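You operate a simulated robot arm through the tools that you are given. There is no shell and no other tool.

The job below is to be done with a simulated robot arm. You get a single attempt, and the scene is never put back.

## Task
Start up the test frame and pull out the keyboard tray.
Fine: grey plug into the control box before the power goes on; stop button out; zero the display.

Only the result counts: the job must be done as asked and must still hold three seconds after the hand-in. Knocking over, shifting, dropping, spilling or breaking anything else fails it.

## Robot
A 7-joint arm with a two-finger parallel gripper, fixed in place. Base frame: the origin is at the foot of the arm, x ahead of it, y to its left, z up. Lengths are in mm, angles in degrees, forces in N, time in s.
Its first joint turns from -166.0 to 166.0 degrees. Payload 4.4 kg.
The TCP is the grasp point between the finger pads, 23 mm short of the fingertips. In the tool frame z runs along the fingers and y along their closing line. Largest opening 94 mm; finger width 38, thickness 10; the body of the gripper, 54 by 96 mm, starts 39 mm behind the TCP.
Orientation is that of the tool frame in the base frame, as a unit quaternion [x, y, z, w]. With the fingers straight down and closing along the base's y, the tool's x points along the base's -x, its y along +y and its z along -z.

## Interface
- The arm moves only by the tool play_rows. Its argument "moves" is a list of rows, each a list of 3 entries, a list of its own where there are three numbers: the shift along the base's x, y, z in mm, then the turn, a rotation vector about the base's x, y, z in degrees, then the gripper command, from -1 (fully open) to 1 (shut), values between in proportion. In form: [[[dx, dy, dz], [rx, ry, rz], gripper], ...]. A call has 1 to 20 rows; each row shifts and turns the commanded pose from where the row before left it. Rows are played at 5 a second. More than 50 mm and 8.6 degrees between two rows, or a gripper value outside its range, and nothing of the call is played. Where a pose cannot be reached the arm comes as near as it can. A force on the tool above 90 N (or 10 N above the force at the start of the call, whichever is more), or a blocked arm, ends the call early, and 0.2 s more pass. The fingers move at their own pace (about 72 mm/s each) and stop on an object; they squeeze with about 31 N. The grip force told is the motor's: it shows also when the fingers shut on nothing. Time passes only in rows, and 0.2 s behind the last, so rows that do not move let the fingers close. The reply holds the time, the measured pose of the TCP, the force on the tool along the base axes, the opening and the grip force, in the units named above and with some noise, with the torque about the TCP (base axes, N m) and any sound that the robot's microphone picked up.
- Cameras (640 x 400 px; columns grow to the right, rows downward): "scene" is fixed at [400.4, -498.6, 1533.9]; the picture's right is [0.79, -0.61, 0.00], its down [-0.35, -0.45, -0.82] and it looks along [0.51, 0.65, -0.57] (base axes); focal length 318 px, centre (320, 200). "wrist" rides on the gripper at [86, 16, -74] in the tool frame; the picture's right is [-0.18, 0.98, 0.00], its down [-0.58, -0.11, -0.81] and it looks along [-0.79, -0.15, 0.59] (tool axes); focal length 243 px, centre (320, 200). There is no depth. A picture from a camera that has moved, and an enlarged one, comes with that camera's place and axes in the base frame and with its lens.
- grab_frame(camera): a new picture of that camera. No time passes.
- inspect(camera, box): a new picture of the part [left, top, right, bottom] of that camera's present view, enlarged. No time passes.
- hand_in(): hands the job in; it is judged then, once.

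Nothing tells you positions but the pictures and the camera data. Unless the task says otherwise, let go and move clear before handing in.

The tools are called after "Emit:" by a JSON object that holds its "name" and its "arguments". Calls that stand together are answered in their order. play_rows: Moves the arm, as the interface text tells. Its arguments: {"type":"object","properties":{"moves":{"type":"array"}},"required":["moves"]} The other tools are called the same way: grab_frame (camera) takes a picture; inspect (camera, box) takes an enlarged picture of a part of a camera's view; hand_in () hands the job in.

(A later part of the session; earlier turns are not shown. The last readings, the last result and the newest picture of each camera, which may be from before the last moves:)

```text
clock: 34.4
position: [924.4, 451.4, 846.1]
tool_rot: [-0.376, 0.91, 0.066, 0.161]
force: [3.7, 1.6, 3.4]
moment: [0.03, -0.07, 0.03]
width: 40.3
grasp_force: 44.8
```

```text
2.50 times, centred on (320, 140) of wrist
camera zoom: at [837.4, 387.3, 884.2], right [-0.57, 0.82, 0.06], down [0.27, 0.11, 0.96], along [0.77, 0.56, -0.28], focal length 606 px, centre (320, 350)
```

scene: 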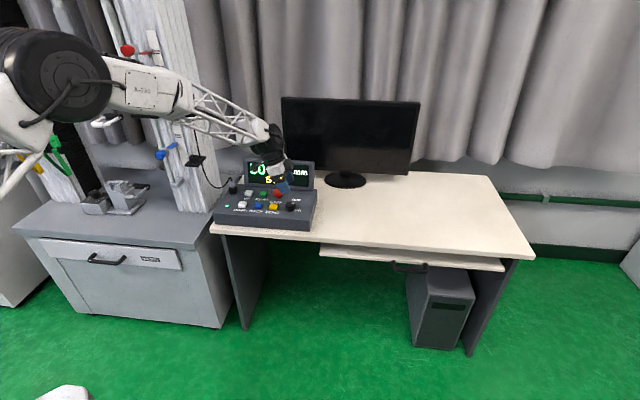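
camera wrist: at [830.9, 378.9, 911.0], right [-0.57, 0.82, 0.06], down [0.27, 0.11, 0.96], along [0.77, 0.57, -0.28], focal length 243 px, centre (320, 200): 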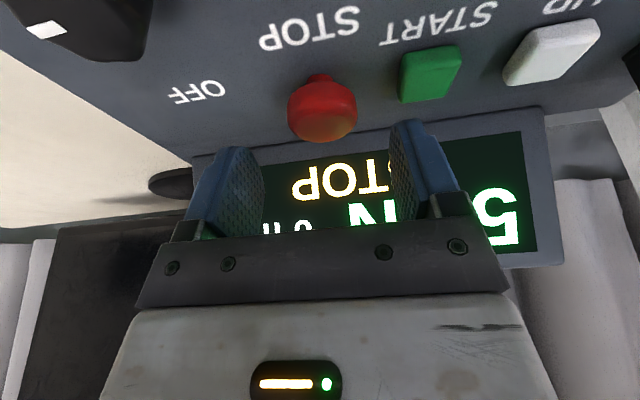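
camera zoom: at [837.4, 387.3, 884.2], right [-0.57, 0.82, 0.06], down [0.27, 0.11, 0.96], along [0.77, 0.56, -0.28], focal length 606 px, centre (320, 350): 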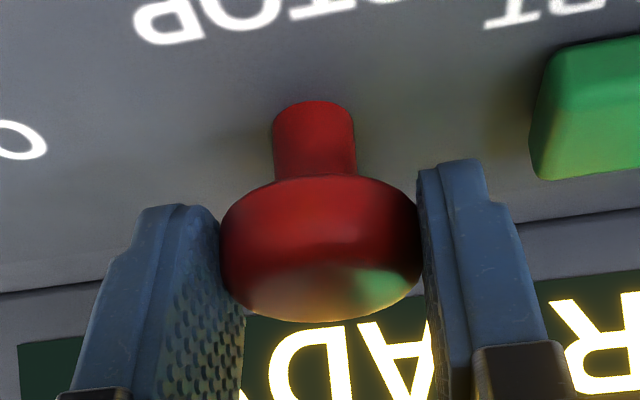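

Emit:
{"name": "play_rows", "arguments": {"moves": [[[0, 0, 1.5], [0, 0, 0], 1], [[0, 0, 1.5], [0, 0, 0], 1], [[0, 0, 0], [0, 0, 0], 1]]}}

Emit:
{"name": "inspect", "arguments": {"camera": "wrist", "box": [220, 60, 420, 220]}}

```text
clock: 35.2
position: [923.7, 451.8, 846.5]
tool_rot: [-0.376, 0.91, 0.067, 0.161]
force: [27.1, 11.1, -17.6]
moment: [0.18, -0.42, -0.07]
width: 40.3
grasp_force: 45.1
```

```text
2.50 times, centred on (320, 140) of wrist
camera zoom: at [837.3, 387.3, 886.4], right [-0.57, 0.82, 0.06], down [0.27, 0.11, 0.96], along [0.77, 0.56, -0.28], focal length 606 px, centre (320, 350)
```

zoom: 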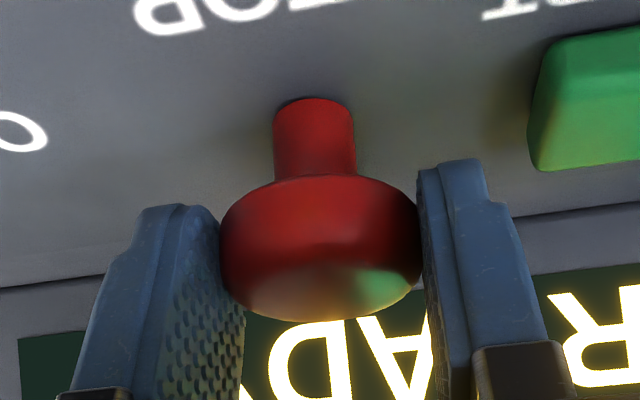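

The button is at the end of its travel (pull reached about 18 N). I'll ease off, open and rise straight up.

Emit:
{"name": "play_rows", "arguments": {"moves": [[[0, 0, -1.2], [0, 0, 0], 1], [[0, 0, 0], [0, 0, 0], 0.1], [[0, 0, 0], [0, 0, 0], -0.05], [[0, 0, 0], [0, 0, 0], -0.05], [[0, 0, 20], [0, 0, 0], -0.05], [[0, 0, 30], [0, 0, 0], -0.05]]}}

Emit:
{"name": "grab_frame", "arguments": {"camera": "wrist"}}

Emit:
{"name": "inspect", "arguments": {"camera": "scene", "box": [200, 150, 330, 230]}}

```text
clock: 36.6
position: [922.8, 452.1, 896.4]
tool_rot: [-0.378, 0.91, 0.066, 0.161]
force: [0.1, 0.1, -0.7]
moment: [-0.01, -0.03, 0.01]
width: 49.4
grasp_force: 0.2
```

```text
taken
camera wrist: at [836.6, 387.3, 934.9], right [-0.57, 0.82, 0.06], down [0.27, 0.11, 0.96], along [0.77, 0.56, -0.29], focal length 243 px, centre (320, 200)
```

wrist: 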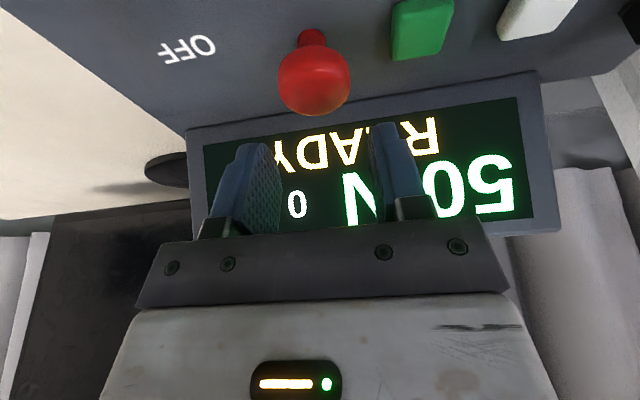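

```text
4.92 times, centred on (265, 190) of scene
camera zoom: at [400.4, -498.6, 1533.9], right [0.79, -0.61, 0.0], down [-0.35, -0.45, -0.82], along [0.51, 0.65, -0.57], focal length 1566 px, centre (591, 249)
```

zoom: 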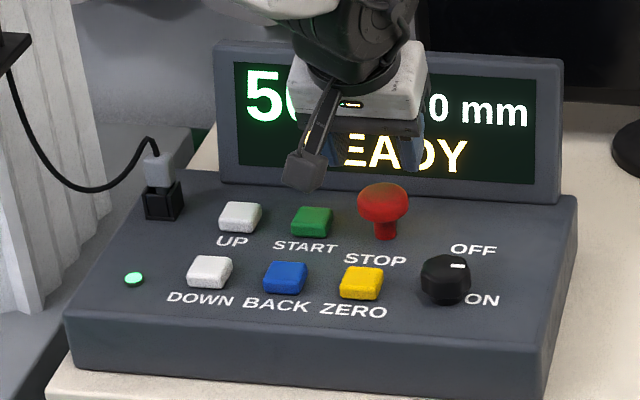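

The stop is out and the display reads READY with a load of 50 N still showing. I'll close the fingers and go over the yellow ZERO button to locate it.

Emit:
{"name": "play_rows", "arguments": {"moves": [[[-25.9, -27.1, 2.5], [0, 0, 0], 0.5], [[-25.9, -27.1, 2.5], [0, 0, 0], 1], [[0, 0, 0], [0, 0, 0], 1], [[0, 0, 0], [0, 0, 0], 1]]}}

Emit:
{"name": "inspect", "arguments": {"camera": "wrist", "box": [240, 0, 400, 120]}}

Emit:
{"name": "grab_frame", "arguments": {"camera": "wrist"}}

Emit:
{"name": "inspect", "arguments": {"camera": "scene", "box": [200, 150, 330, 230]}}

```text
clock: 37.6
position: [872.3, 397.5, 902.9]
tool_rot: [-0.376, 0.91, 0.066, 0.16]
force: [-0.2, 0.4, -0.7]
moment: [-0.03, 0.01, -0.01]
width: 0.0
grasp_force: 31.2
```

```text
3.33 times, centred on (320, 60) of wrist
camera zoom: at [785.0, 333.7, 941.0], right [-0.57, 0.82, 0.06], down [0.27, 0.11, 0.96], along [0.77, 0.56, -0.28], focal length 809 px, centre (320, 667)
```

zoom: 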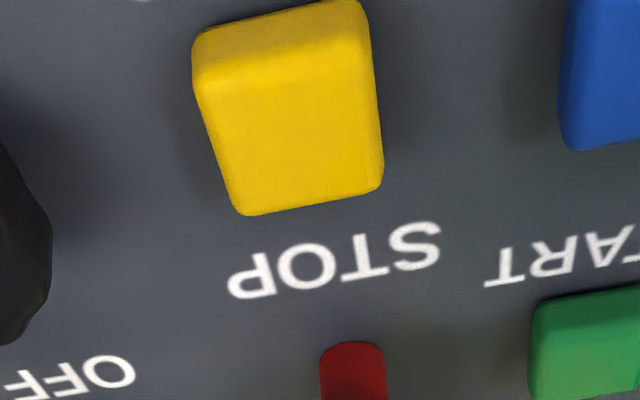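

```text
taken
camera wrist: at [785.0, 333.7, 941.0], right [-0.57, 0.82, 0.06], down [0.27, 0.11, 0.96], along [0.77, 0.56, -0.28], focal length 243 px, centre (320, 200)
```

wrist: 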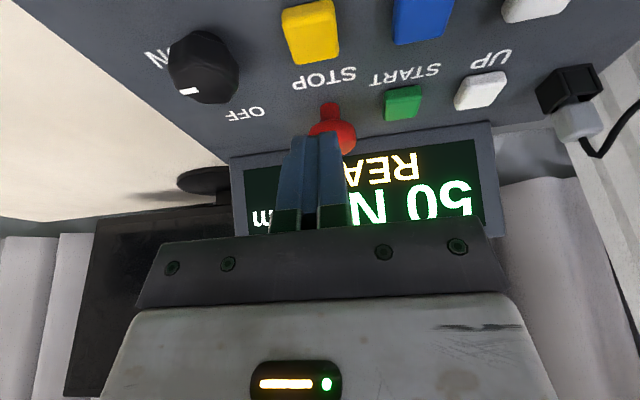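

```text
4.92 times, centred on (265, 190) of scene
camera zoom: at [400.4, -498.6, 1533.9], right [0.79, -0.61, 0.0], down [-0.35, -0.45, -0.82], along [0.51, 0.65, -0.57], focal length 1566 px, centre (591, 249)
```

zoom: 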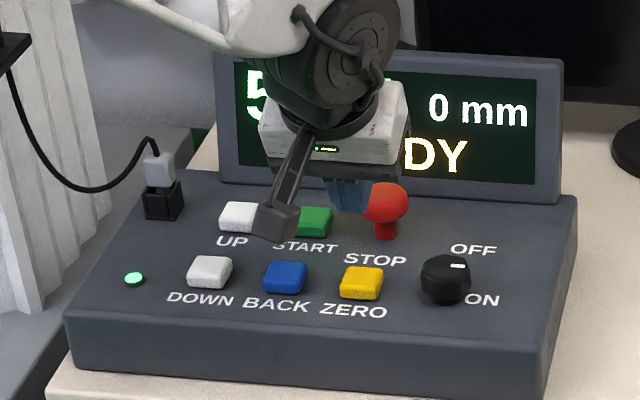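

ZERO's top face is centred near e=334, n=900 at z≈811. I'll bring the closed fingertips down over it, then press slowly.

Emit:
{"name": "play_rows", "arguments": {"moves": [[[1.4, 4.2, -30], [0, 0, 0], 1], [[0, 0, -26], [0, 0, 0], 1], [[0, 0, 0], [0, 0, 0], 1]]}}

Emit:
{"name": "inspect", "arguments": {"camera": "wrist", "box": [220, 60, 420, 220]}}

Emit:
{"name": "inspect", "arguments": {"camera": "scene", "box": [240, 170, 310, 225]}}

```text
clock: 38.4
position: [873.6, 402.2, 845.5]
tool_rot: [-0.376, 0.91, 0.066, 0.16]
force: [0.9, 0.2, 0.0]
moment: [-0.02, -0.02, 0.0]
width: 0.0
grasp_force: 30.9
```

```text
2.50 times, centred on (320, 140) of wrist
camera zoom: at [786.5, 337.8, 884.6], right [-0.57, 0.82, 0.06], down [0.27, 0.11, 0.96], along [0.77, 0.56, -0.28], focal length 606 px, centre (320, 350)
```

zoom: 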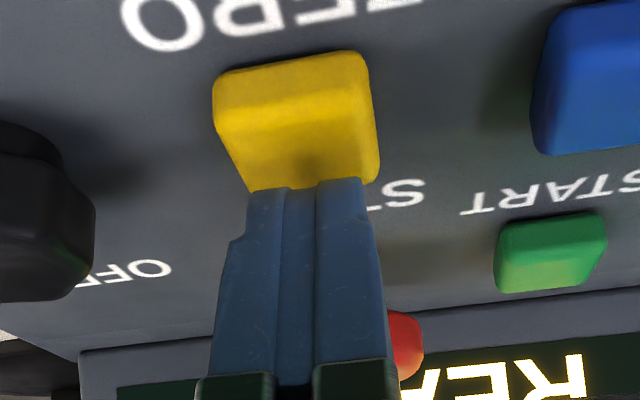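

```text
7.27 times, centred on (275, 198) of scene
camera zoom: at [400.4, -498.6, 1533.9], right [0.79, -0.61, 0.0], down [-0.35, -0.45, -0.82], along [0.51, 0.65, -0.57], focal length 2313 px, centre (647, 218)
```

zoom: 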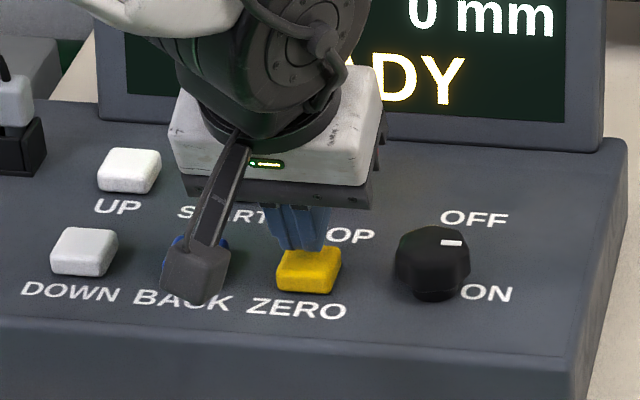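

Emit:
{"name": "play_rows", "arguments": {"moves": [[[0, 0, -4], [0, 0, 0], 1], [[0, 0, -3], [0, 0, 0], 1], [[0, 0, 0], [0, 0, 0], 1]]}}

Emit:
{"name": "inspect", "arguments": {"camera": "wrist", "box": [220, 60, 420, 220]}}

```text
clock: 39.2
position: [872.7, 400.8, 838.5]
tool_rot: [-0.376, 0.91, 0.066, 0.161]
force: [-0.2, 0.5, 1.0]
moment: [0.0, -0.01, 0.0]
width: 0.3
grasp_force: 30.9
heard: click
```

```text
2.50 times, centred on (320, 140) of wrist
camera zoom: at [786.5, 337.3, 877.7], right [-0.57, 0.82, 0.06], down [0.27, 0.11, 0.96], along [0.77, 0.56, -0.28], focal length 606 px, centre (320, 350)
```

zoom: 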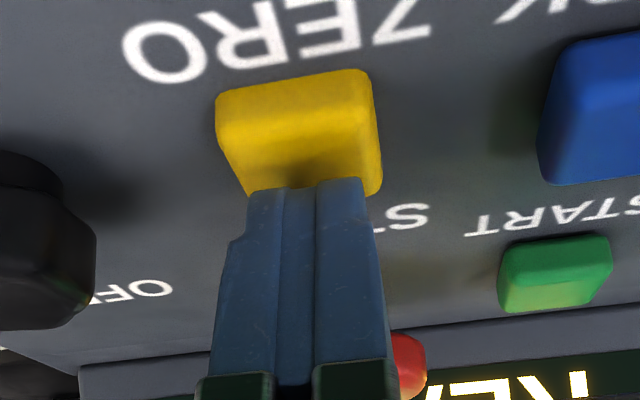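

A click was heard at light contact. I'll check the display before doing anything more.

Emit:
{"name": "inspect", "arguments": {"camera": "scene", "box": [230, 140, 330, 220]}}

Emit:
{"name": "grab_frame", "arguments": {"camera": "wrist"}}

```text
5.00 times, centred on (280, 180) of scene
camera zoom: at [400.4, -498.6, 1533.9], right [0.79, -0.61, 0.0], down [-0.35, -0.45, -0.82], along [0.51, 0.65, -0.57], focal length 1590 px, centre (520, 300)
```

zoom: 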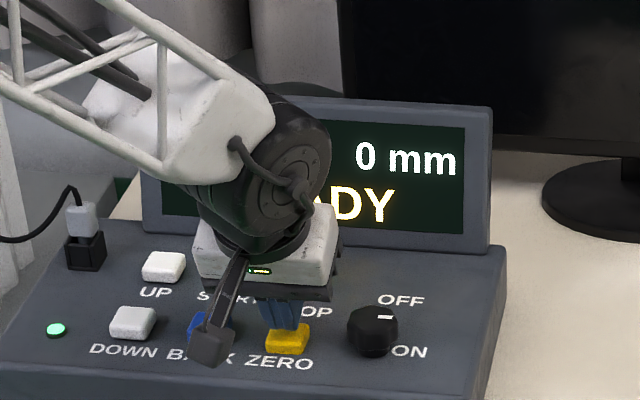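

```text
taken
camera wrist: at [786.5, 337.3, 877.7], right [-0.57, 0.82, 0.06], down [0.27, 0.11, 0.96], along [0.77, 0.56, -0.28], focal length 243 px, centre (320, 200)
```

wrist: 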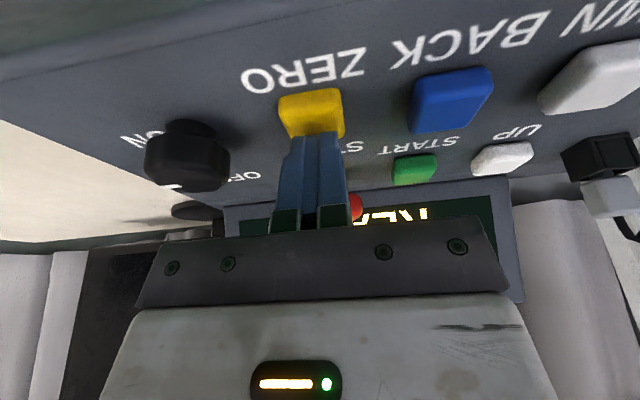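

Emit:
{"name": "play_rows", "arguments": {"moves": [[[0, 0, 15], [0, 0, 0], 1], [[0, 0, 30], [0, 0, 0], 1], [[-10, -10, 30], [0, 0, 0], 1], [[-20, -20, 20], [0, 0, 0], 1]]}}

Emit:
{"name": "grab_frame", "arguments": {"camera": "wrist"}}

Emit:
{"name": "inspect", "arguments": {"camera": "scene", "box": [200, 140, 330, 230]}}

```text
clock: 40.2
position: [843.6, 372.7, 933.3]
tool_rot: [-0.378, 0.91, 0.066, 0.161]
force: [-1.1, -0.6, 0.2]
moment: [0.01, -0.01, -0.03]
width: 0.0
grasp_force: 31.3
```

```text
taken
camera wrist: at [757.3, 307.4, 972.8], right [-0.57, 0.82, 0.06], down [0.27, 0.11, 0.96], along [0.77, 0.57, -0.29], focal length 243 px, centre (320, 200)
```

wrist: 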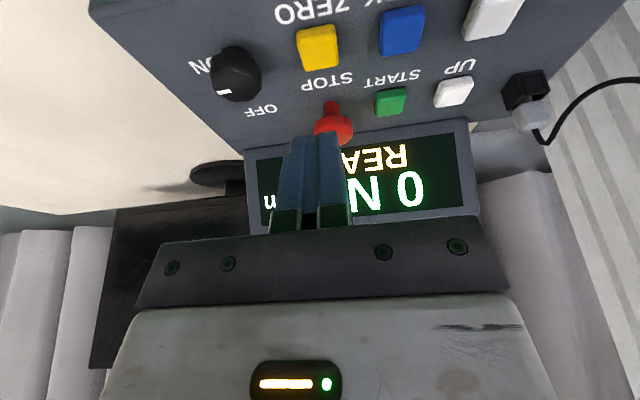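

```text
4.44 times, centred on (265, 185) of scene
camera zoom: at [400.4, -498.6, 1533.9], right [0.79, -0.61, 0.0], down [-0.35, -0.45, -0.82], along [0.51, 0.65, -0.57], focal length 1413 px, centre (564, 267)
```

zoom: 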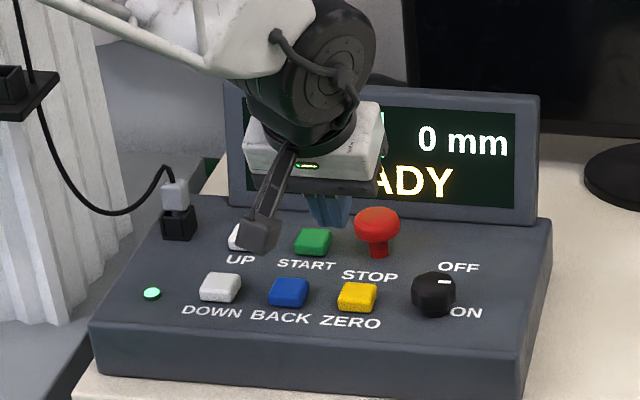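

The display now reads 0 N, 0 mm, READY: the frame is started and zeroed. Next is the keyboard tray; I'll swing the wrist camera towards its handle, near (1130, -80, 690) by the scene camera.

Emit:
{"name": "play_rows", "arguments": {"moves": [[[3, -41, -2], [0, 0, -4.5], 1], [[3, -41, -2], [0, 0, -4.5], 1], [[3, -41, -2], [0, 0, -4.5], 1], [[3, -41, -2], [0, 0, -4.5], 1], [[3, -41, -2], [0, 0, -4.5], 1], [[3, -41, -2], [0, 0, -4.5], 1], [[3, -41, -2], [0, 0, -4.5], 1], [[3, -41, -2], [0, 0, -4.5], 1], [[3, -41, -2], [0, 0, -4.5], 1], [[3, -41, -2], [0, 0, -4.5], 1]]}}

Emit:
{"name": "grab_frame", "arguments": {"camera": "wrist"}}

Emit:
{"name": "grab_frame", "arguments": {"camera": "scene"}}

```text
clock: 42.4
position: [875.0, -39.0, 915.6]
tool_rot: [0.0, 0.985, 0.0, 0.174]
force: [-0.1, -0.5, -0.7]
moment: [0.02, 0.0, 0.03]
width: 0.2
grasp_force: 30.7
```

```text
taken
camera wrist: at [767.4, -23.4, 953.5], right [0.17, 0.98, 0.06], down [0.27, -0.11, 0.96], along [0.95, -0.15, -0.28], focal length 243 px, centre (320, 200)
```

wrist: 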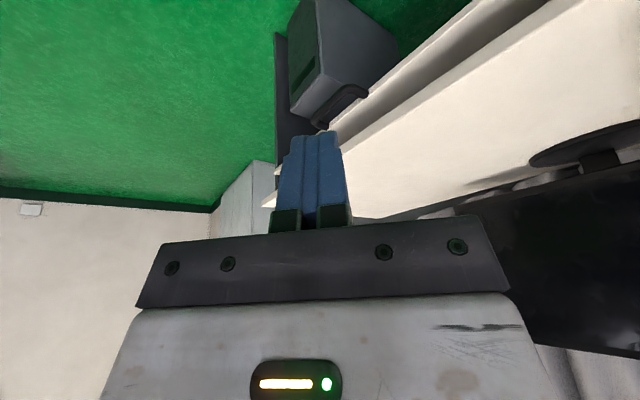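

```text
taken
```

scene: 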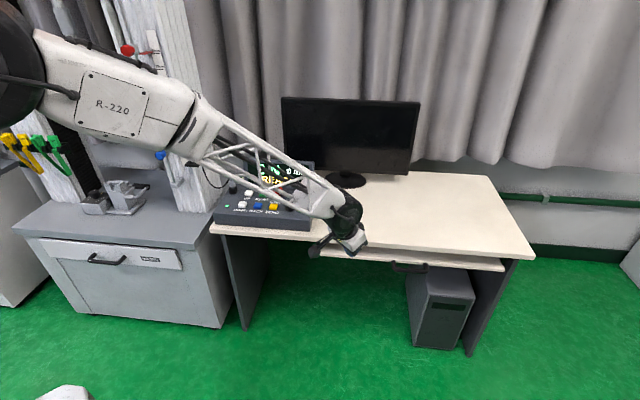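

The handle is visible just beyond the fingertips, in front of the tray. I'll enlarge it.

Emit:
{"name": "inspect", "arguments": {"camera": "wrist", "box": [260, 40, 420, 160]}}

Emit:
{"name": "inspect", "arguments": {"camera": "scene", "box": [370, 240, 450, 290]}}

Emit:
{"name": "inspect", "arguments": {"camera": "scene", "box": [190, 140, 380, 270]}}

```text
3.33 times, centred on (340, 100) of wrist
camera zoom: at [767.4, -23.4, 953.5], right [0.17, 0.98, 0.06], down [0.27, -0.11, 0.96], along [0.95, -0.15, -0.28], focal length 809 px, centre (253, 533)
```

zoom: 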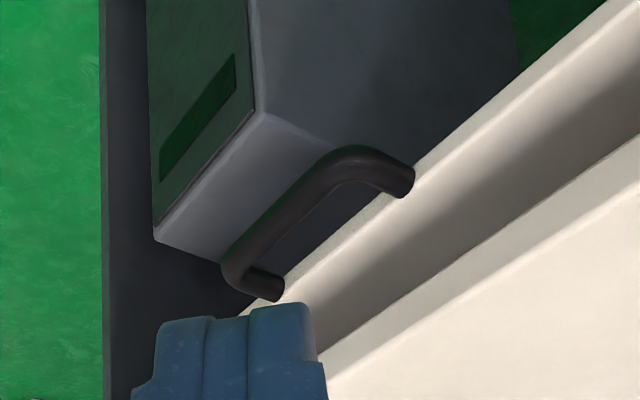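

```text
8.00 times, centred on (410, 265) of scene
camera zoom: at [400.4, -498.6, 1533.9], right [0.79, -0.61, 0.0], down [-0.35, -0.45, -0.82], along [0.51, 0.65, -0.57], focal length 2544 px, centre (-400, -320)
```

zoom: 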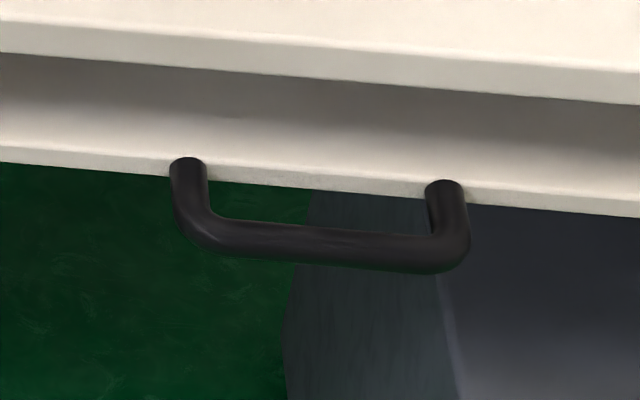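

```text
3.08 times, centred on (285, 205) of scene
camera zoom: at [400.4, -498.6, 1533.9], right [0.79, -0.61, 0.0], down [-0.35, -0.45, -0.82], along [0.51, 0.65, -0.57], focal length 978 px, centre (428, 185)
```

zoom: 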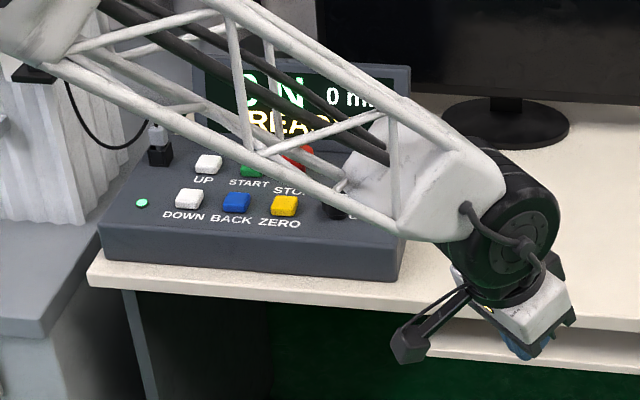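

From both cameras the handle is a horizontal U: its bar at about n=793, z=637, posts at e≈811 and 933, so the near (left) end is around (1144, -22, 637). That is a long reach, so I'll point the tool forward horizontally and roll it so the fingers close vertically, in free space first.

Emit:
{"name": "play_rows", "arguments": {"moves": [[[-5, 0, -8], [0, -7.5, 0], 1], [[-5, 0, -8], [0, -7.5, 0], 1], [[-5, 0, -8], [0, -7.5, 0], 1], [[-5, 0, -8], [0, -7.5, 0], 1], [[-5, 0, -8], [0, -7.5, 0], 1], [[-5, 0, -8], [0, -7.5, 0], 1], [[-5, 0, -8], [0, -7.5, 0], 1], [[-5, 0, -8], [0, -7.5, 0], 1]]}}

Emit:
{"name": "grab_frame", "arguments": {"camera": "scene"}}

Emit:
{"name": "grab_frame", "arguments": {"camera": "wrist"}}

```text
clock: 44.2
position: [844.4, -25.0, 866.8]
tool_rot: [-0.022, 0.873, 0.035, 0.485]
force: [-0.2, 0.2, 0.9]
moment: [0.0, 0.04, 0.02]
width: 0.1
grasp_force: 30.9
out of reach, approached as far as the arm can: row 5, 6, 7, 8
```

```text
taken
```

scene: 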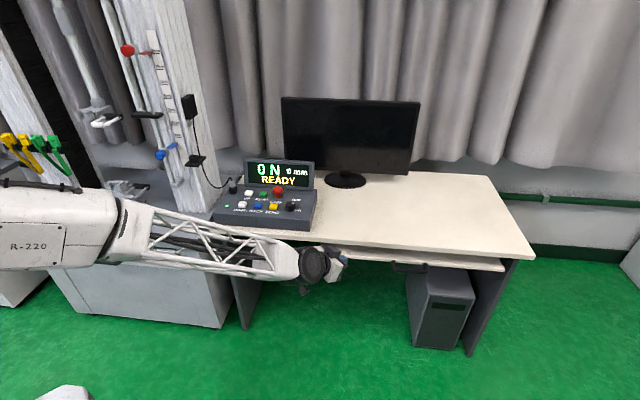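

```text
taken
camera wrist: at [734.9, -14.8, 831.8], right [0.03, 0.98, 0.2], down [-0.37, -0.17, 0.91], along [0.93, -0.1, 0.36], focal length 243 px, centre (320, 200)
```

wrist: 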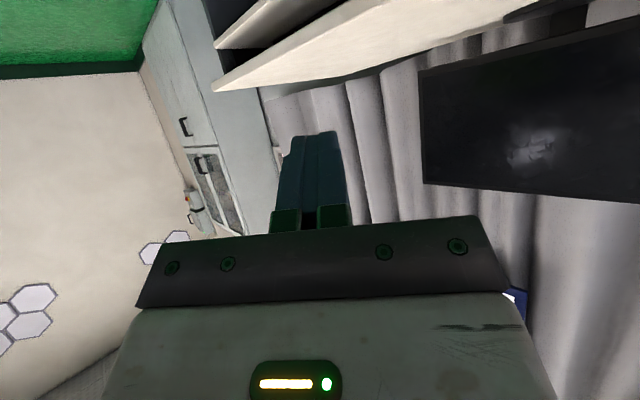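

The wrist could not pitch past about 58° with this roll. I'll turn back part of the way and see how the commanded pose behaves, to find which orientations are reachable.

Emit:
{"name": "play_rows", "arguments": {"moves": [[[0, 0, 0], [0, 7.5, 0], 1], [[0, 0, 0], [0, 7.5, 0], 1], [[0, 0, 0], [0, 7.5, 0], 1], [[0, 0, 0], [0, 7.5, 0], 1]]}}

Emit:
{"name": "grab_frame", "arguments": {"camera": "scene"}}

```text
clock: 45.4
position: [752.0, -17.2, 979.5]
tool_rot: [-0.011, 0.95, 0.039, 0.309]
force: [0.2, 0.3, 1.2]
moment: [-0.02, 0.03, 0.0]
width: 0.3
grasp_force: 30.9
stopped in row 4: the arm was blocked; the commanded pose is now the measured one
```

```text
taken
```

scene: 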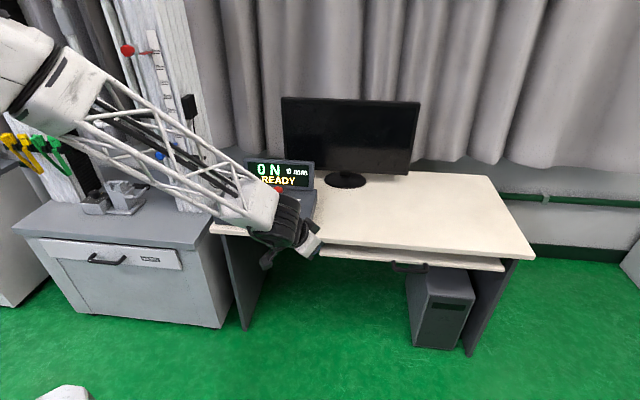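

The arm reconfigured its elbow and halted itself; forces are near zero. I'll check that nothing was disturbed.

Emit:
{"name": "inspect", "arguments": {"camera": "scene", "box": [160, 120, 340, 260]}}

Emit:
{"name": "grab_frame", "arguments": {"camera": "wrist"}}

Emit:
{"name": "play_rows", "arguments": {"moves": [[[0, 0, 0], [0, 0, 0], 1], [[0, 0, 0], [0, 0, 0], 1]]}}

```text
2.86 times, centred on (250, 190) of scene
camera zoom: at [400.4, -498.6, 1533.9], right [0.79, -0.61, 0.0], down [-0.35, -0.45, -0.82], along [0.51, 0.65, -0.57], focal length 909 px, centre (520, 229)
```

zoom: 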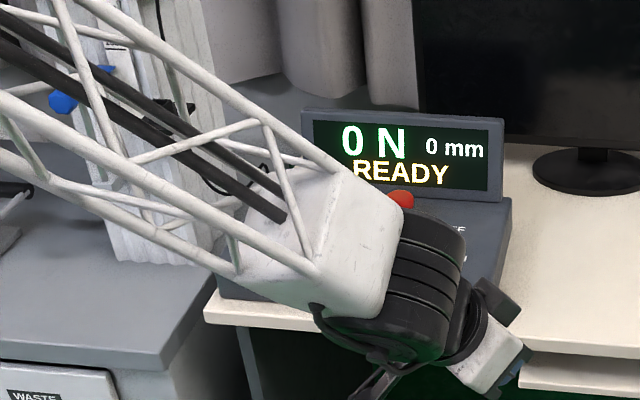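

```text
taken
camera wrist: at [637.9, -8.4, 987.8], right [0.1, 0.98, 0.17], down [0.0, -0.18, 0.98], along [0.99, -0.1, -0.02], focal length 243 px, centre (320, 200)
```

wrist: 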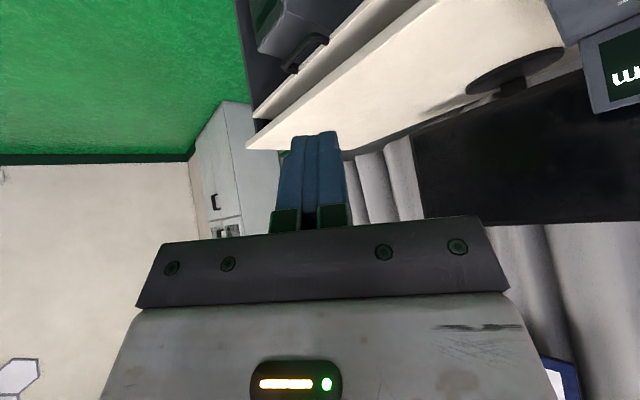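

```text
clock: 46.0
position: [752.8, -17.5, 979.4]
tool_rot: [-0.011, 0.95, 0.04, 0.309]
force: [0.0, -0.8, -0.2]
moment: [0.0, -0.02, 0.01]
width: 0.1
grasp_force: 30.7
```

Everything is still in order (0 N, 0 mm, READY). I'll straighten the small roll error, extend the arm forward and pitch further as it stretches out.

Emit:
{"name": "play_rows", "arguments": {"moves": [[[20, 0, -15], [-4, 0, -2.6], 1], [[38, -8, -25], [0, -3, 0], 1], [[38, -8, -25], [0, -3, 0], 1], [[38, -8, -25], [0, -3, 0], 1], [[38, -8, -25], [0, -3, 0], 1]]}}

Emit:
{"name": "grab_frame", "arguments": {"camera": "scene"}}

```text
clock: 47.2
position: [917.3, -50.9, 859.6]
tool_rot: [-0.001, 0.916, -0.001, 0.401]
force: [-8.2, 0.4, -23.6]
moment: [0.0, -1.54, 0.0]
width: 0.0
grasp_force: 30.9
out of reach, approached as far as the arm can: row 1
```

```text
taken
```

scene: 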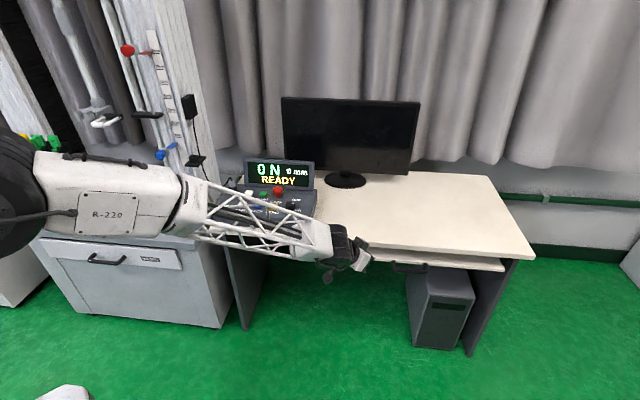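

Emit:
{"name": "play_rows", "arguments": {"moves": [[[0, 0, 0], [0, 0, 0], 1], [[0, 0, 0], [0, 0, 0], 1]]}}

Emit:
{"name": "inspect", "arguments": {"camera": "scene", "box": [200, 140, 400, 290]}}

```text
clock: 47.8
position: [919.1, -49.0, 870.6]
tool_rot: [-0.002, 0.913, -0.001, 0.407]
force: [0.0, 0.4, -0.1]
moment: [0.01, -0.02, 0.0]
width: 0.0
grasp_force: 31.0
```

```text
2.67 times, centred on (300, 215) of scene
camera zoom: at [400.4, -498.6, 1533.9], right [0.79, -0.61, 0.0], down [-0.35, -0.45, -0.82], along [0.51, 0.65, -0.57], focal length 848 px, centre (373, 160)
```

zoom: 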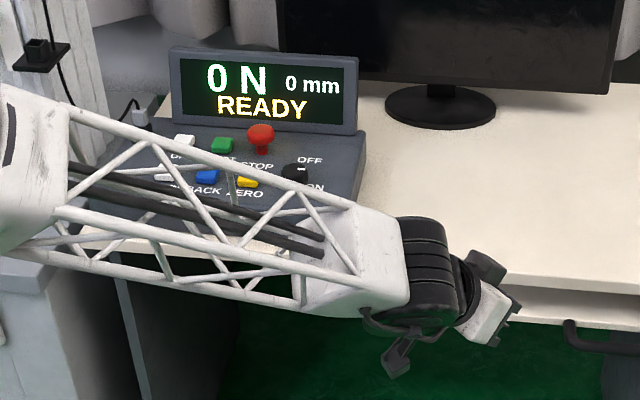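

The arm is steady and forces are zero. Now I'll roll the tool about its own axis so the fingers will close across the handle bar.

Emit:
{"name": "play_rows", "arguments": {"moves": [[[0, 0, 0], [-5.57, 0, 5.02], 1], [[0, 0, 0], [-5.57, 0, 5.02], 1], [[0, 0, 0], [-5.57, 0, 5.02], 1], [[0, 0, 0], [-5.57, 0, 5.02], 1], [[0, 0, 0], [-5.57, 0, 5.02], 1], [[0, 0, 0], [-5.57, 0, 5.02], 1]]}}

Emit:
{"name": "grab_frame", "arguments": {"camera": "scene"}}

```text
clock: 49.2
position: [920.0, -50.4, 869.6]
tool_rot: [-0.351, 0.843, -0.156, 0.376]
force: [-0.2, 0.7, 0.4]
moment: [0.0, 0.02, -0.01]
width: 0.4
grasp_force: 30.9
```

```text
taken
```

scene: 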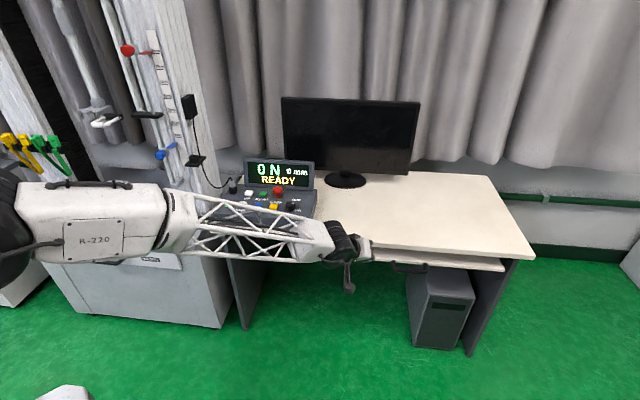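

Emit:
{"name": "play_rows", "arguments": {"moves": [[[0, 0, 0], [-5.57, 0, 5.02], 0], [[0, 0, 0], [-5.57, 0, 5.02], 0], [[0, 0, 0], [-5.57, 0, 5.02], 0], [[0, 0, 0], [-5.57, 0, 5.02], 0], [[0, 0, 0], [-5.57, 0, 5.02], 0], [[0, 0, 0], [-5.57, 0, 5.02], 0]]}}

Emit:
{"name": "grab_frame", "arguments": {"camera": "scene"}}

Emit:
{"name": "grab_frame", "arguments": {"camera": "wrist"}}

```text
clock: 50.6
position: [920.0, -50.1, 869.0]
tool_rot: [0.646, -0.646, 0.288, -0.287]
force: [-0.7, -1.1, 0.3]
moment: [-0.01, -0.01, -0.01]
width: 47.0
grasp_force: 0.1
```

```text
taken
```

scene: 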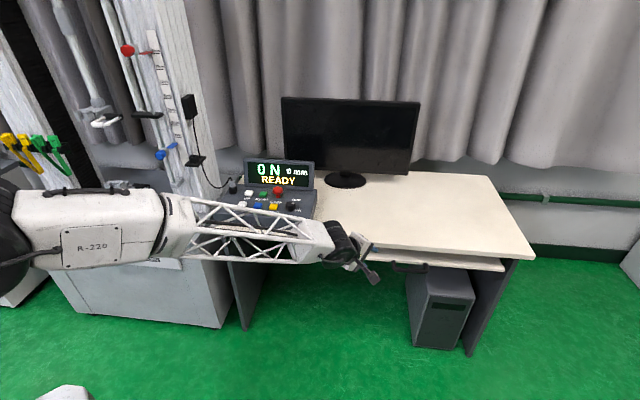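

```text
taken
camera wrist: at [854.0, -137.9, 905.3], right [-0.66, 0.18, -0.73], down [-0.53, 0.58, 0.62], along [0.54, 0.79, -0.29], focal length 243 px, centre (320, 200)
```

wrist: 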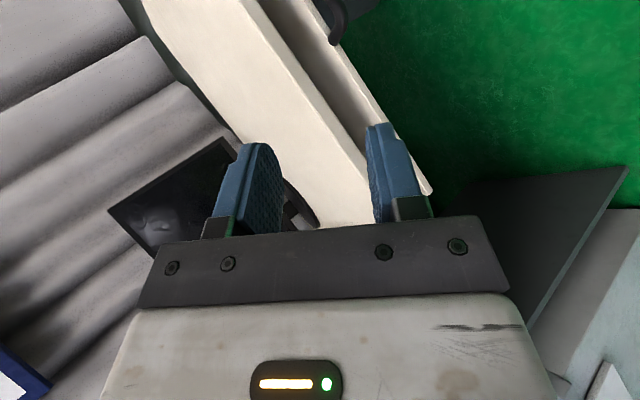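

The roll worked. A further 34° of roll makes the finger pads parallel to the bar; I'll do that, then extend forward at a safe height to test the reach.

Emit:
{"name": "play_rows", "arguments": {"moves": [[[10, 0, -5], [-5.02, 0, 4.52], 0], [[10, 0, -5], [-5.02, 0, 4.52], 0], [[10, 0, -5], [-5.02, 0, 4.52], 0], [[10, 0, -5], [-5.02, 0, 4.52], 0], [[10, 0, -5], [-5.02, 0, 4.52], 0]]}}

Emit:
{"name": "grab_frame", "arguments": {"camera": "wrist"}}

Emit:
{"name": "grab_frame", "arguments": {"camera": "scene"}}

```text
clock: 51.8
position: [968.7, -51.8, 844.1]
tool_rot: [0.807, -0.429, 0.359, -0.191]
force: [0.1, 0.6, 0.1]
moment: [0.01, 0.0, 0.0]
width: 47.0
grasp_force: 0.1
```

```text
taken
camera wrist: at [938.5, -132.2, 918.9], right [-0.61, -0.4, -0.68], down [-0.76, 0.54, 0.36], along [0.23, 0.74, -0.63], focal length 243 px, centre (320, 200)
```

wrist: 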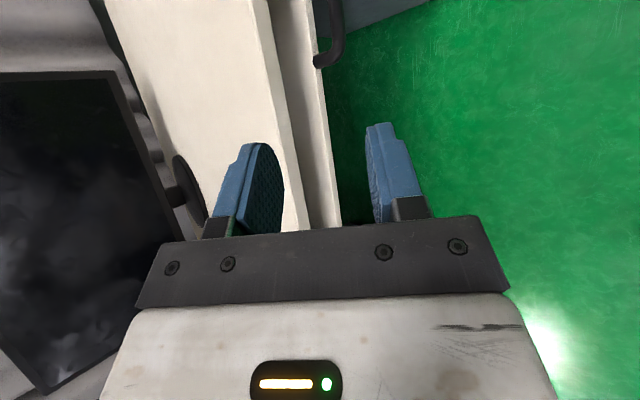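

```text
taken
```

scene: 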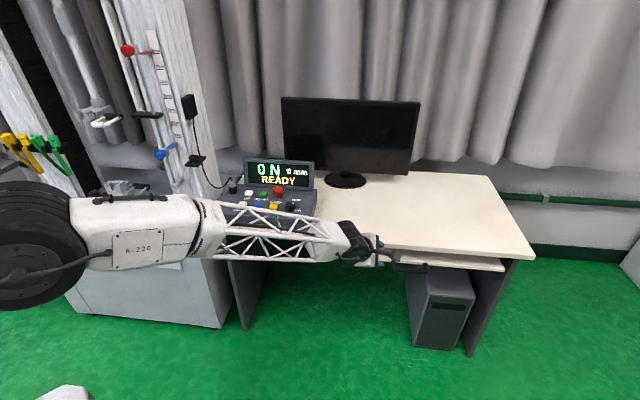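

The wrist view now looks along the desk edge with the handle ahead. I'll extend toward it, staying in front of the desk edge, to test the reach.

Emit:
{"name": "play_rows", "arguments": {"moves": [[[33, 0, -21], [0, 0, 0], 0], [[33, 0, -21], [0, 0, 0], 0], [[33, 0, -21], [0, 0, 0], 0], [[25, 0, -21], [0, 0, 0], 0]]}}

Emit:
{"name": "grab_frame", "arguments": {"camera": "wrist"}}

Emit:
{"name": "grab_frame", "arguments": {"camera": "scene"}}

```text
clock: 52.8
position: [1095.1, -50.4, 759.6]
tool_rot: [0.806, -0.43, 0.36, -0.191]
force: [-0.2, -0.2, 1.1]
moment: [0.01, -0.01, 0.03]
width: 46.7
grasp_force: 0.0
```

```text
taken
camera wrist: at [1062.3, -132.1, 834.6], right [-0.61, -0.39, -0.68], down [-0.76, 0.54, 0.37], along [0.23, 0.74, -0.63], focal length 243 px, centre (320, 200)
```

wrist: 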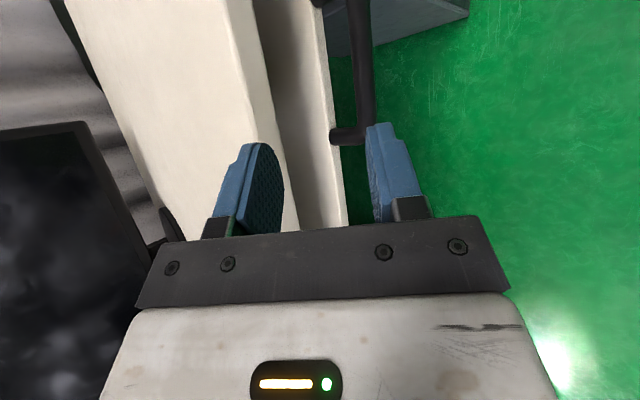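

```text
taken
```

scene: 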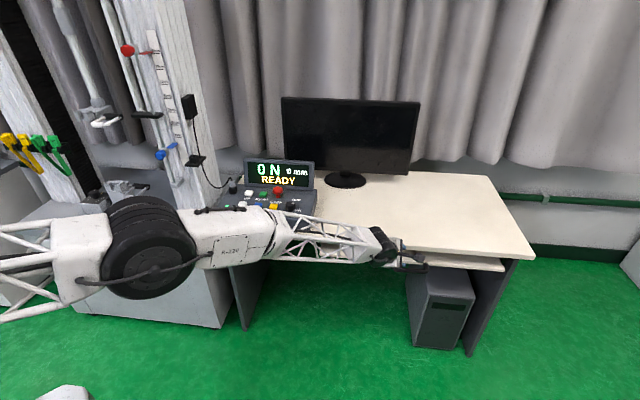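

The reach is fine here. Now I'll zoom on the handle to refine its position from this close view.

Emit:
{"name": "inspect", "arguments": {"camera": "wrist", "box": [280, 0, 440, 150]}}

Emit:
{"name": "inspect", "arguments": {"camera": "scene", "box": [360, 220, 450, 290]}}

```text
2.67 times, centred on (360, 75) of wrist
camera zoom: at [1062.3, -132.1, 834.6], right [-0.61, -0.39, -0.68], down [-0.76, 0.54, 0.37], along [0.23, 0.74, -0.63], focal length 647 px, centre (213, 533)
```

zoom: 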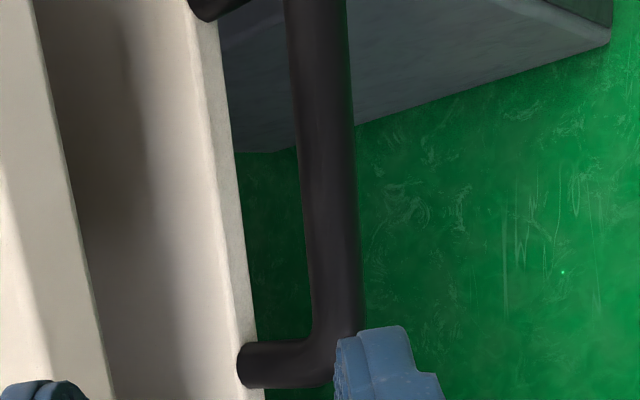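

```text
5.71 times, centred on (405, 255) of scene
camera zoom: at [400.4, -498.6, 1533.9], right [0.79, -0.61, 0.0], down [-0.35, -0.45, -0.82], along [0.51, 0.65, -0.57], focal length 1817 px, centre (-166, -114)
```

zoom: 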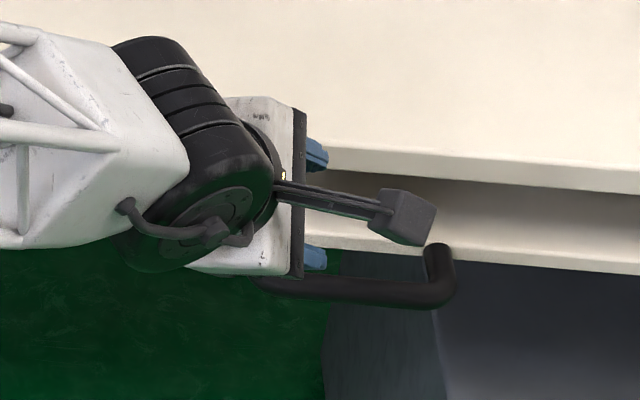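

The left post ray agrees with the earlier fix (z≈637). I'll move to the pre-grasp point about 80 mm short of the bar along the tool axis and re-check.

Emit:
{"name": "play_rows", "arguments": {"moves": [[[-1.7, 4.8, -31], [0, 0, 0], 0.12], [[-1.7, 4.8, -31], [0, 0, 0], 0.12], [[0, 0, 0], [0, 0, 0], 0.12]]}}

Emit:
{"name": "grab_frame", "arguments": {"camera": "wrist"}}

Emit:
{"name": "inspect", "arguments": {"camera": "wrist", "box": [240, 20, 440, 220]}}

Emit:
{"name": "inspect", "arguments": {"camera": "scene", "box": [360, 220, 450, 290]}}

```text
clock: 53.6
position: [1090.5, -41.5, 698.0]
tool_rot: [0.807, -0.429, 0.358, -0.192]
force: [0.3, -0.1, 0.5]
moment: [0.0, -0.01, 0.01]
width: 41.3
grasp_force: 0.1
```

```text
taken
camera wrist: at [1057.8, -122.3, 772.1], right [-0.61, -0.39, -0.68], down [-0.76, 0.54, 0.37], along [0.23, 0.74, -0.63], focal length 243 px, centre (320, 200)
```

wrist: 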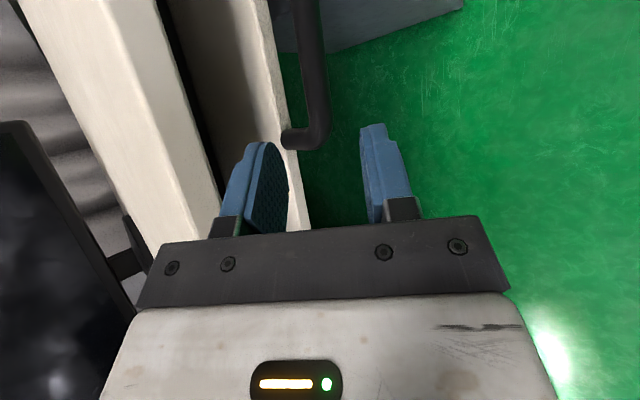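

```text
2.00 times, centred on (340, 120) of wrist
camera zoom: at [1057.8, -122.3, 772.1], right [-0.61, -0.39, -0.68], down [-0.76, 0.54, 0.37], along [0.23, 0.74, -0.63], focal length 485 px, centre (280, 360)
```

zoom: 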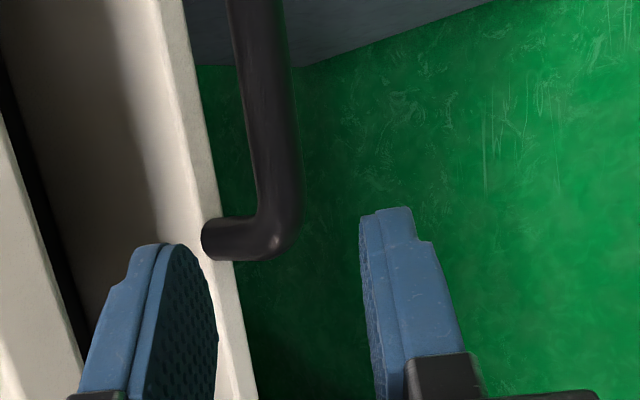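

```text
5.71 times, centred on (405, 255) of scene
camera zoom: at [400.4, -498.6, 1533.9], right [0.79, -0.61, 0.0], down [-0.35, -0.45, -0.82], along [0.51, 0.65, -0.57], focal length 1817 px, centre (-166, -114)
```

zoom: 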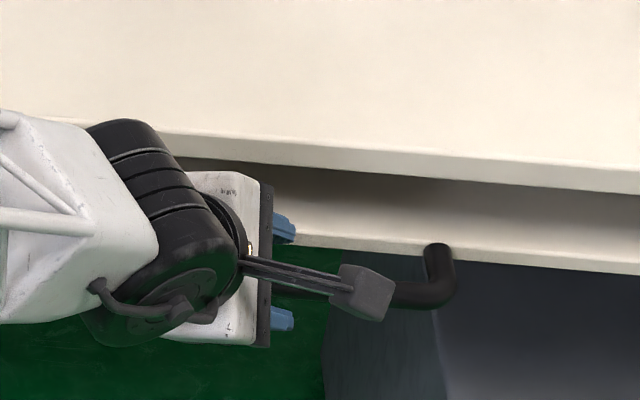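

Two close views give the bar axis at n≈788, z≈640. The fingers are lined up to straddle it; I'll advance along the tool axis in two steps.

Emit:
{"name": "play_rows", "arguments": {"moves": [[[15, -0.5, -12.8], [0, 0, 0], 0.12], [[15, -0.5, -12.8], [0, 0, 0], 0.12], [[12, -0.5, -10.2], [0, 0, 0], 0.12], [[0, 0, 0], [0, 0, 0], 0.12]]}}

Emit:
{"name": "inspect", "arguments": {"camera": "wrist", "box": [200, 20, 440, 240]}}

Emit:
{"name": "inspect", "arguments": {"camera": "scene", "box": [360, 220, 450, 290]}}

```text
clock: 54.6
position: [1132.4, -42.0, 662.1]
tool_rot: [0.806, -0.429, 0.359, -0.192]
force: [0.8, 0.0, 1.1]
moment: [0.0, 0.01, -0.01]
width: 41.5
grasp_force: 0.0
```

```text
1.82 times, centred on (320, 130) of wrist
camera zoom: at [1100.2, -124.0, 736.6], right [-0.61, -0.39, -0.68], down [-0.76, 0.54, 0.37], along [0.23, 0.74, -0.63], focal length 441 px, centre (320, 327)
```

zoom: 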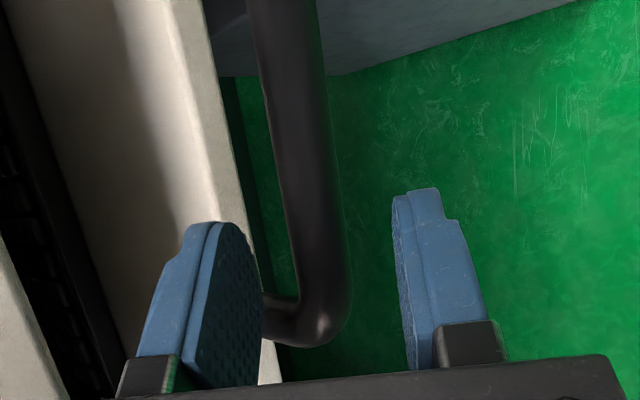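

```text
5.71 times, centred on (405, 255) of scene
camera zoom: at [400.4, -498.6, 1533.9], right [0.79, -0.61, 0.0], down [-0.35, -0.45, -0.82], along [0.51, 0.65, -0.57], focal length 1817 px, centre (-166, -114)
```

zoom: 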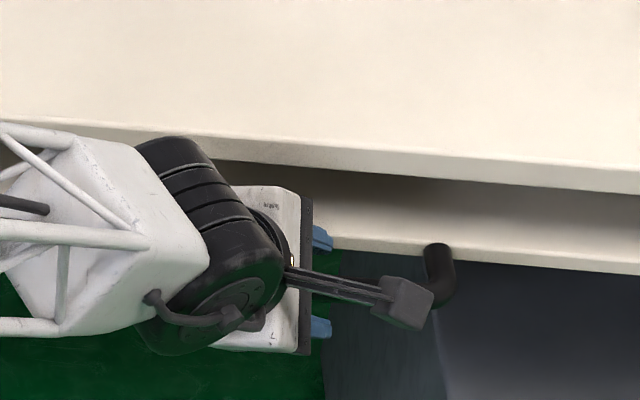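

The bar is between the fingers with room on both sides. I'll narrow the opening a bit, advance about 22 mm so the bar sits inside the pads, and close.

Emit:
{"name": "play_rows", "arguments": {"moves": [[[0, -0.8, 0], [0, 0, 0], 0.32], [[8, -0.5, -7.2], [0, 0, 0], 0.32], [[8, 0, -7.2], [0, 0, 0], 0.32], [[0, 0, 0], [0, 0, 0], 0.32]]}}

Emit:
{"name": "inspect", "arguments": {"camera": "wrist", "box": [200, 20, 440, 240]}}

```text
clock: 55.6
position: [1148.7, -44.1, 648.4]
tool_rot: [0.806, -0.429, 0.359, -0.192]
force: [-0.3, -0.7, 1.2]
moment: [-0.04, -0.01, -0.01]
width: 31.5
grasp_force: 0.1
```

```text
1.82 times, centred on (320, 130) of wrist
camera zoom: at [1116.3, -125.1, 722.2], right [-0.61, -0.39, -0.68], down [-0.76, 0.54, 0.37], along [0.23, 0.74, -0.63], focal length 441 px, centre (320, 327)
```

zoom: 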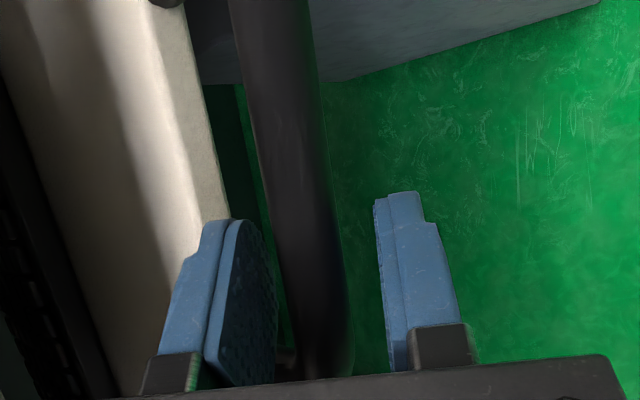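

Emit:
{"name": "play_rows", "arguments": {"moves": [[[0, 0, 0], [0, 0, 0], 0.6], [[0, 0, 0], [0, 0, 0], 1], [[0, 0, 0], [0, 0, 0], 1]]}}

Emit:
{"name": "inspect", "arguments": {"camera": "wrist", "box": [200, 20, 440, 240]}}

```text
clock: 56.4
position: [1148.3, -44.8, 648.5]
tool_rot: [0.806, -0.43, 0.36, -0.192]
force: [1.7, 4.5, 9.7]
moment: [-0.02, -0.06, 0.45]
width: 18.0
grasp_force: 44.6
```

```text
1.82 times, centred on (320, 130) of wrist
camera zoom: at [1116.7, -125.0, 723.4], right [-0.61, -0.4, -0.68], down [-0.76, 0.54, 0.36], along [0.23, 0.74, -0.63], focal length 441 px, centre (320, 327)
```

zoom: 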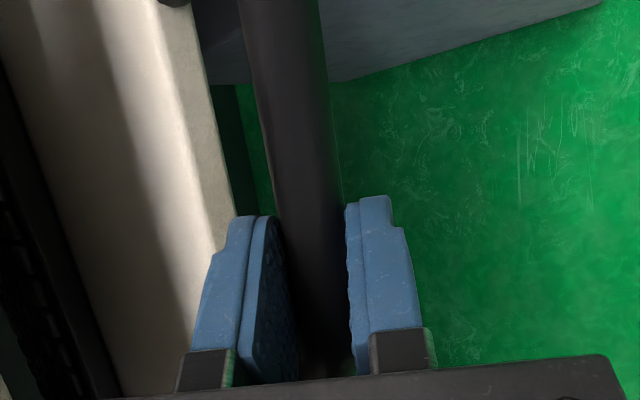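

The bar is gripped firmly (18 mm). I'll begin pulling straight out, perpendicular to the desk edge, with small first steps to feel the resistance.

Emit:
{"name": "play_rows", "arguments": {"moves": [[[-2.1, -2.1, 0.5], [0, 0, 0], 1], [[-4.2, -4.2, 0], [0, 0, 0], 1], [[-5.6, -5.6, 0], [0, 0, 0], 1], [[-5.6, -5.6, 0], [0, 0, 0], 1]]}}

Emit:
{"name": "grab_frame", "arguments": {"camera": "scene"}}

Emit:
{"name": "inspect", "arguments": {"camera": "wrist", "box": [200, 20, 440, 240]}}

```text
clock: 57.4
position: [1131.8, -60.0, 649.7]
tool_rot: [0.806, -0.43, 0.359, -0.192]
force: [-16.1, 17.1, 22.1]
moment: [-0.03, -0.37, 0.08]
width: 17.9
grasp_force: 45.3
```

```text
taken
```

scene: 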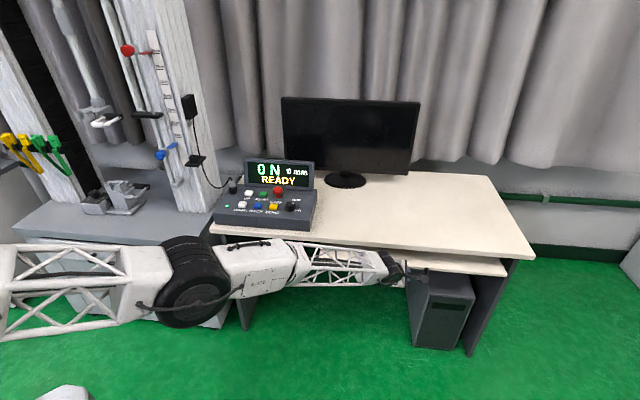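

```text
1.82 times, centred on (320, 130) of wrist
camera zoom: at [1099.8, -142.0, 723.4], right [-0.61, -0.39, -0.68], down [-0.76, 0.54, 0.37], along [0.23, 0.74, -0.63], focal length 441 px, centre (320, 327)
```

zoom: 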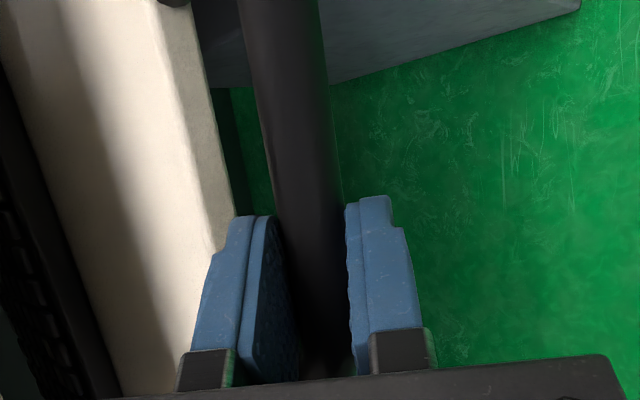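

The tray is moving with the handle. There is some sideways and upward load, so I'll correct slightly while pulling on.

Emit:
{"name": "play_rows", "arguments": {"moves": [[[-8, -5.8, 0.8], [0, 0, 0], 1], [[-8, -6.5, 0.5], [0, 0, 0], 1], [[-8.5, -8.5, 0], [0, 0, 0], 1], [[-8.5, -8.5, 0], [0, 0, 0], 1], [[-8.5, -8.5, 0], [0, 0, 0], 1]]}}

Emit:
{"name": "inspect", "arguments": {"camera": "wrist", "box": [200, 20, 440, 240]}}

Emit:
{"name": "grab_frame", "arguments": {"camera": "scene"}}

```text
clock: 58.6
position: [1090.8, -99.6, 650.1]
tool_rot: [0.806, -0.43, 0.358, -0.192]
force: [37.5, -37.4, -7.8]
moment: [-0.27, -0.2, -0.57]
width: 18.1
grasp_force: 44.8
```

```text
1.82 times, centred on (320, 130) of wrist
camera zoom: at [1057.9, -181.7, 723.8], right [-0.61, -0.39, -0.68], down [-0.76, 0.54, 0.37], along [0.23, 0.74, -0.63], focal length 441 px, centre (320, 327)
```

zoom: 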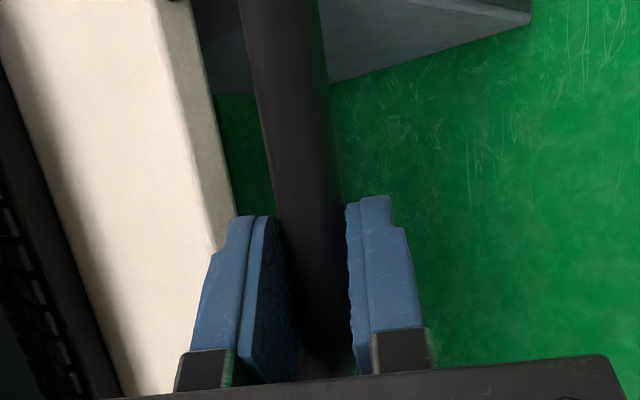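

```text
taken
```

scene: 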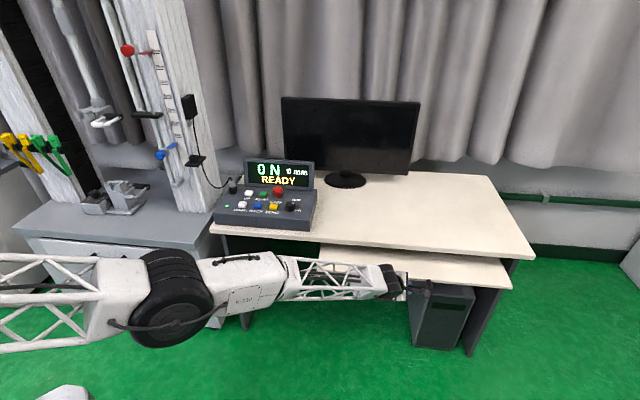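

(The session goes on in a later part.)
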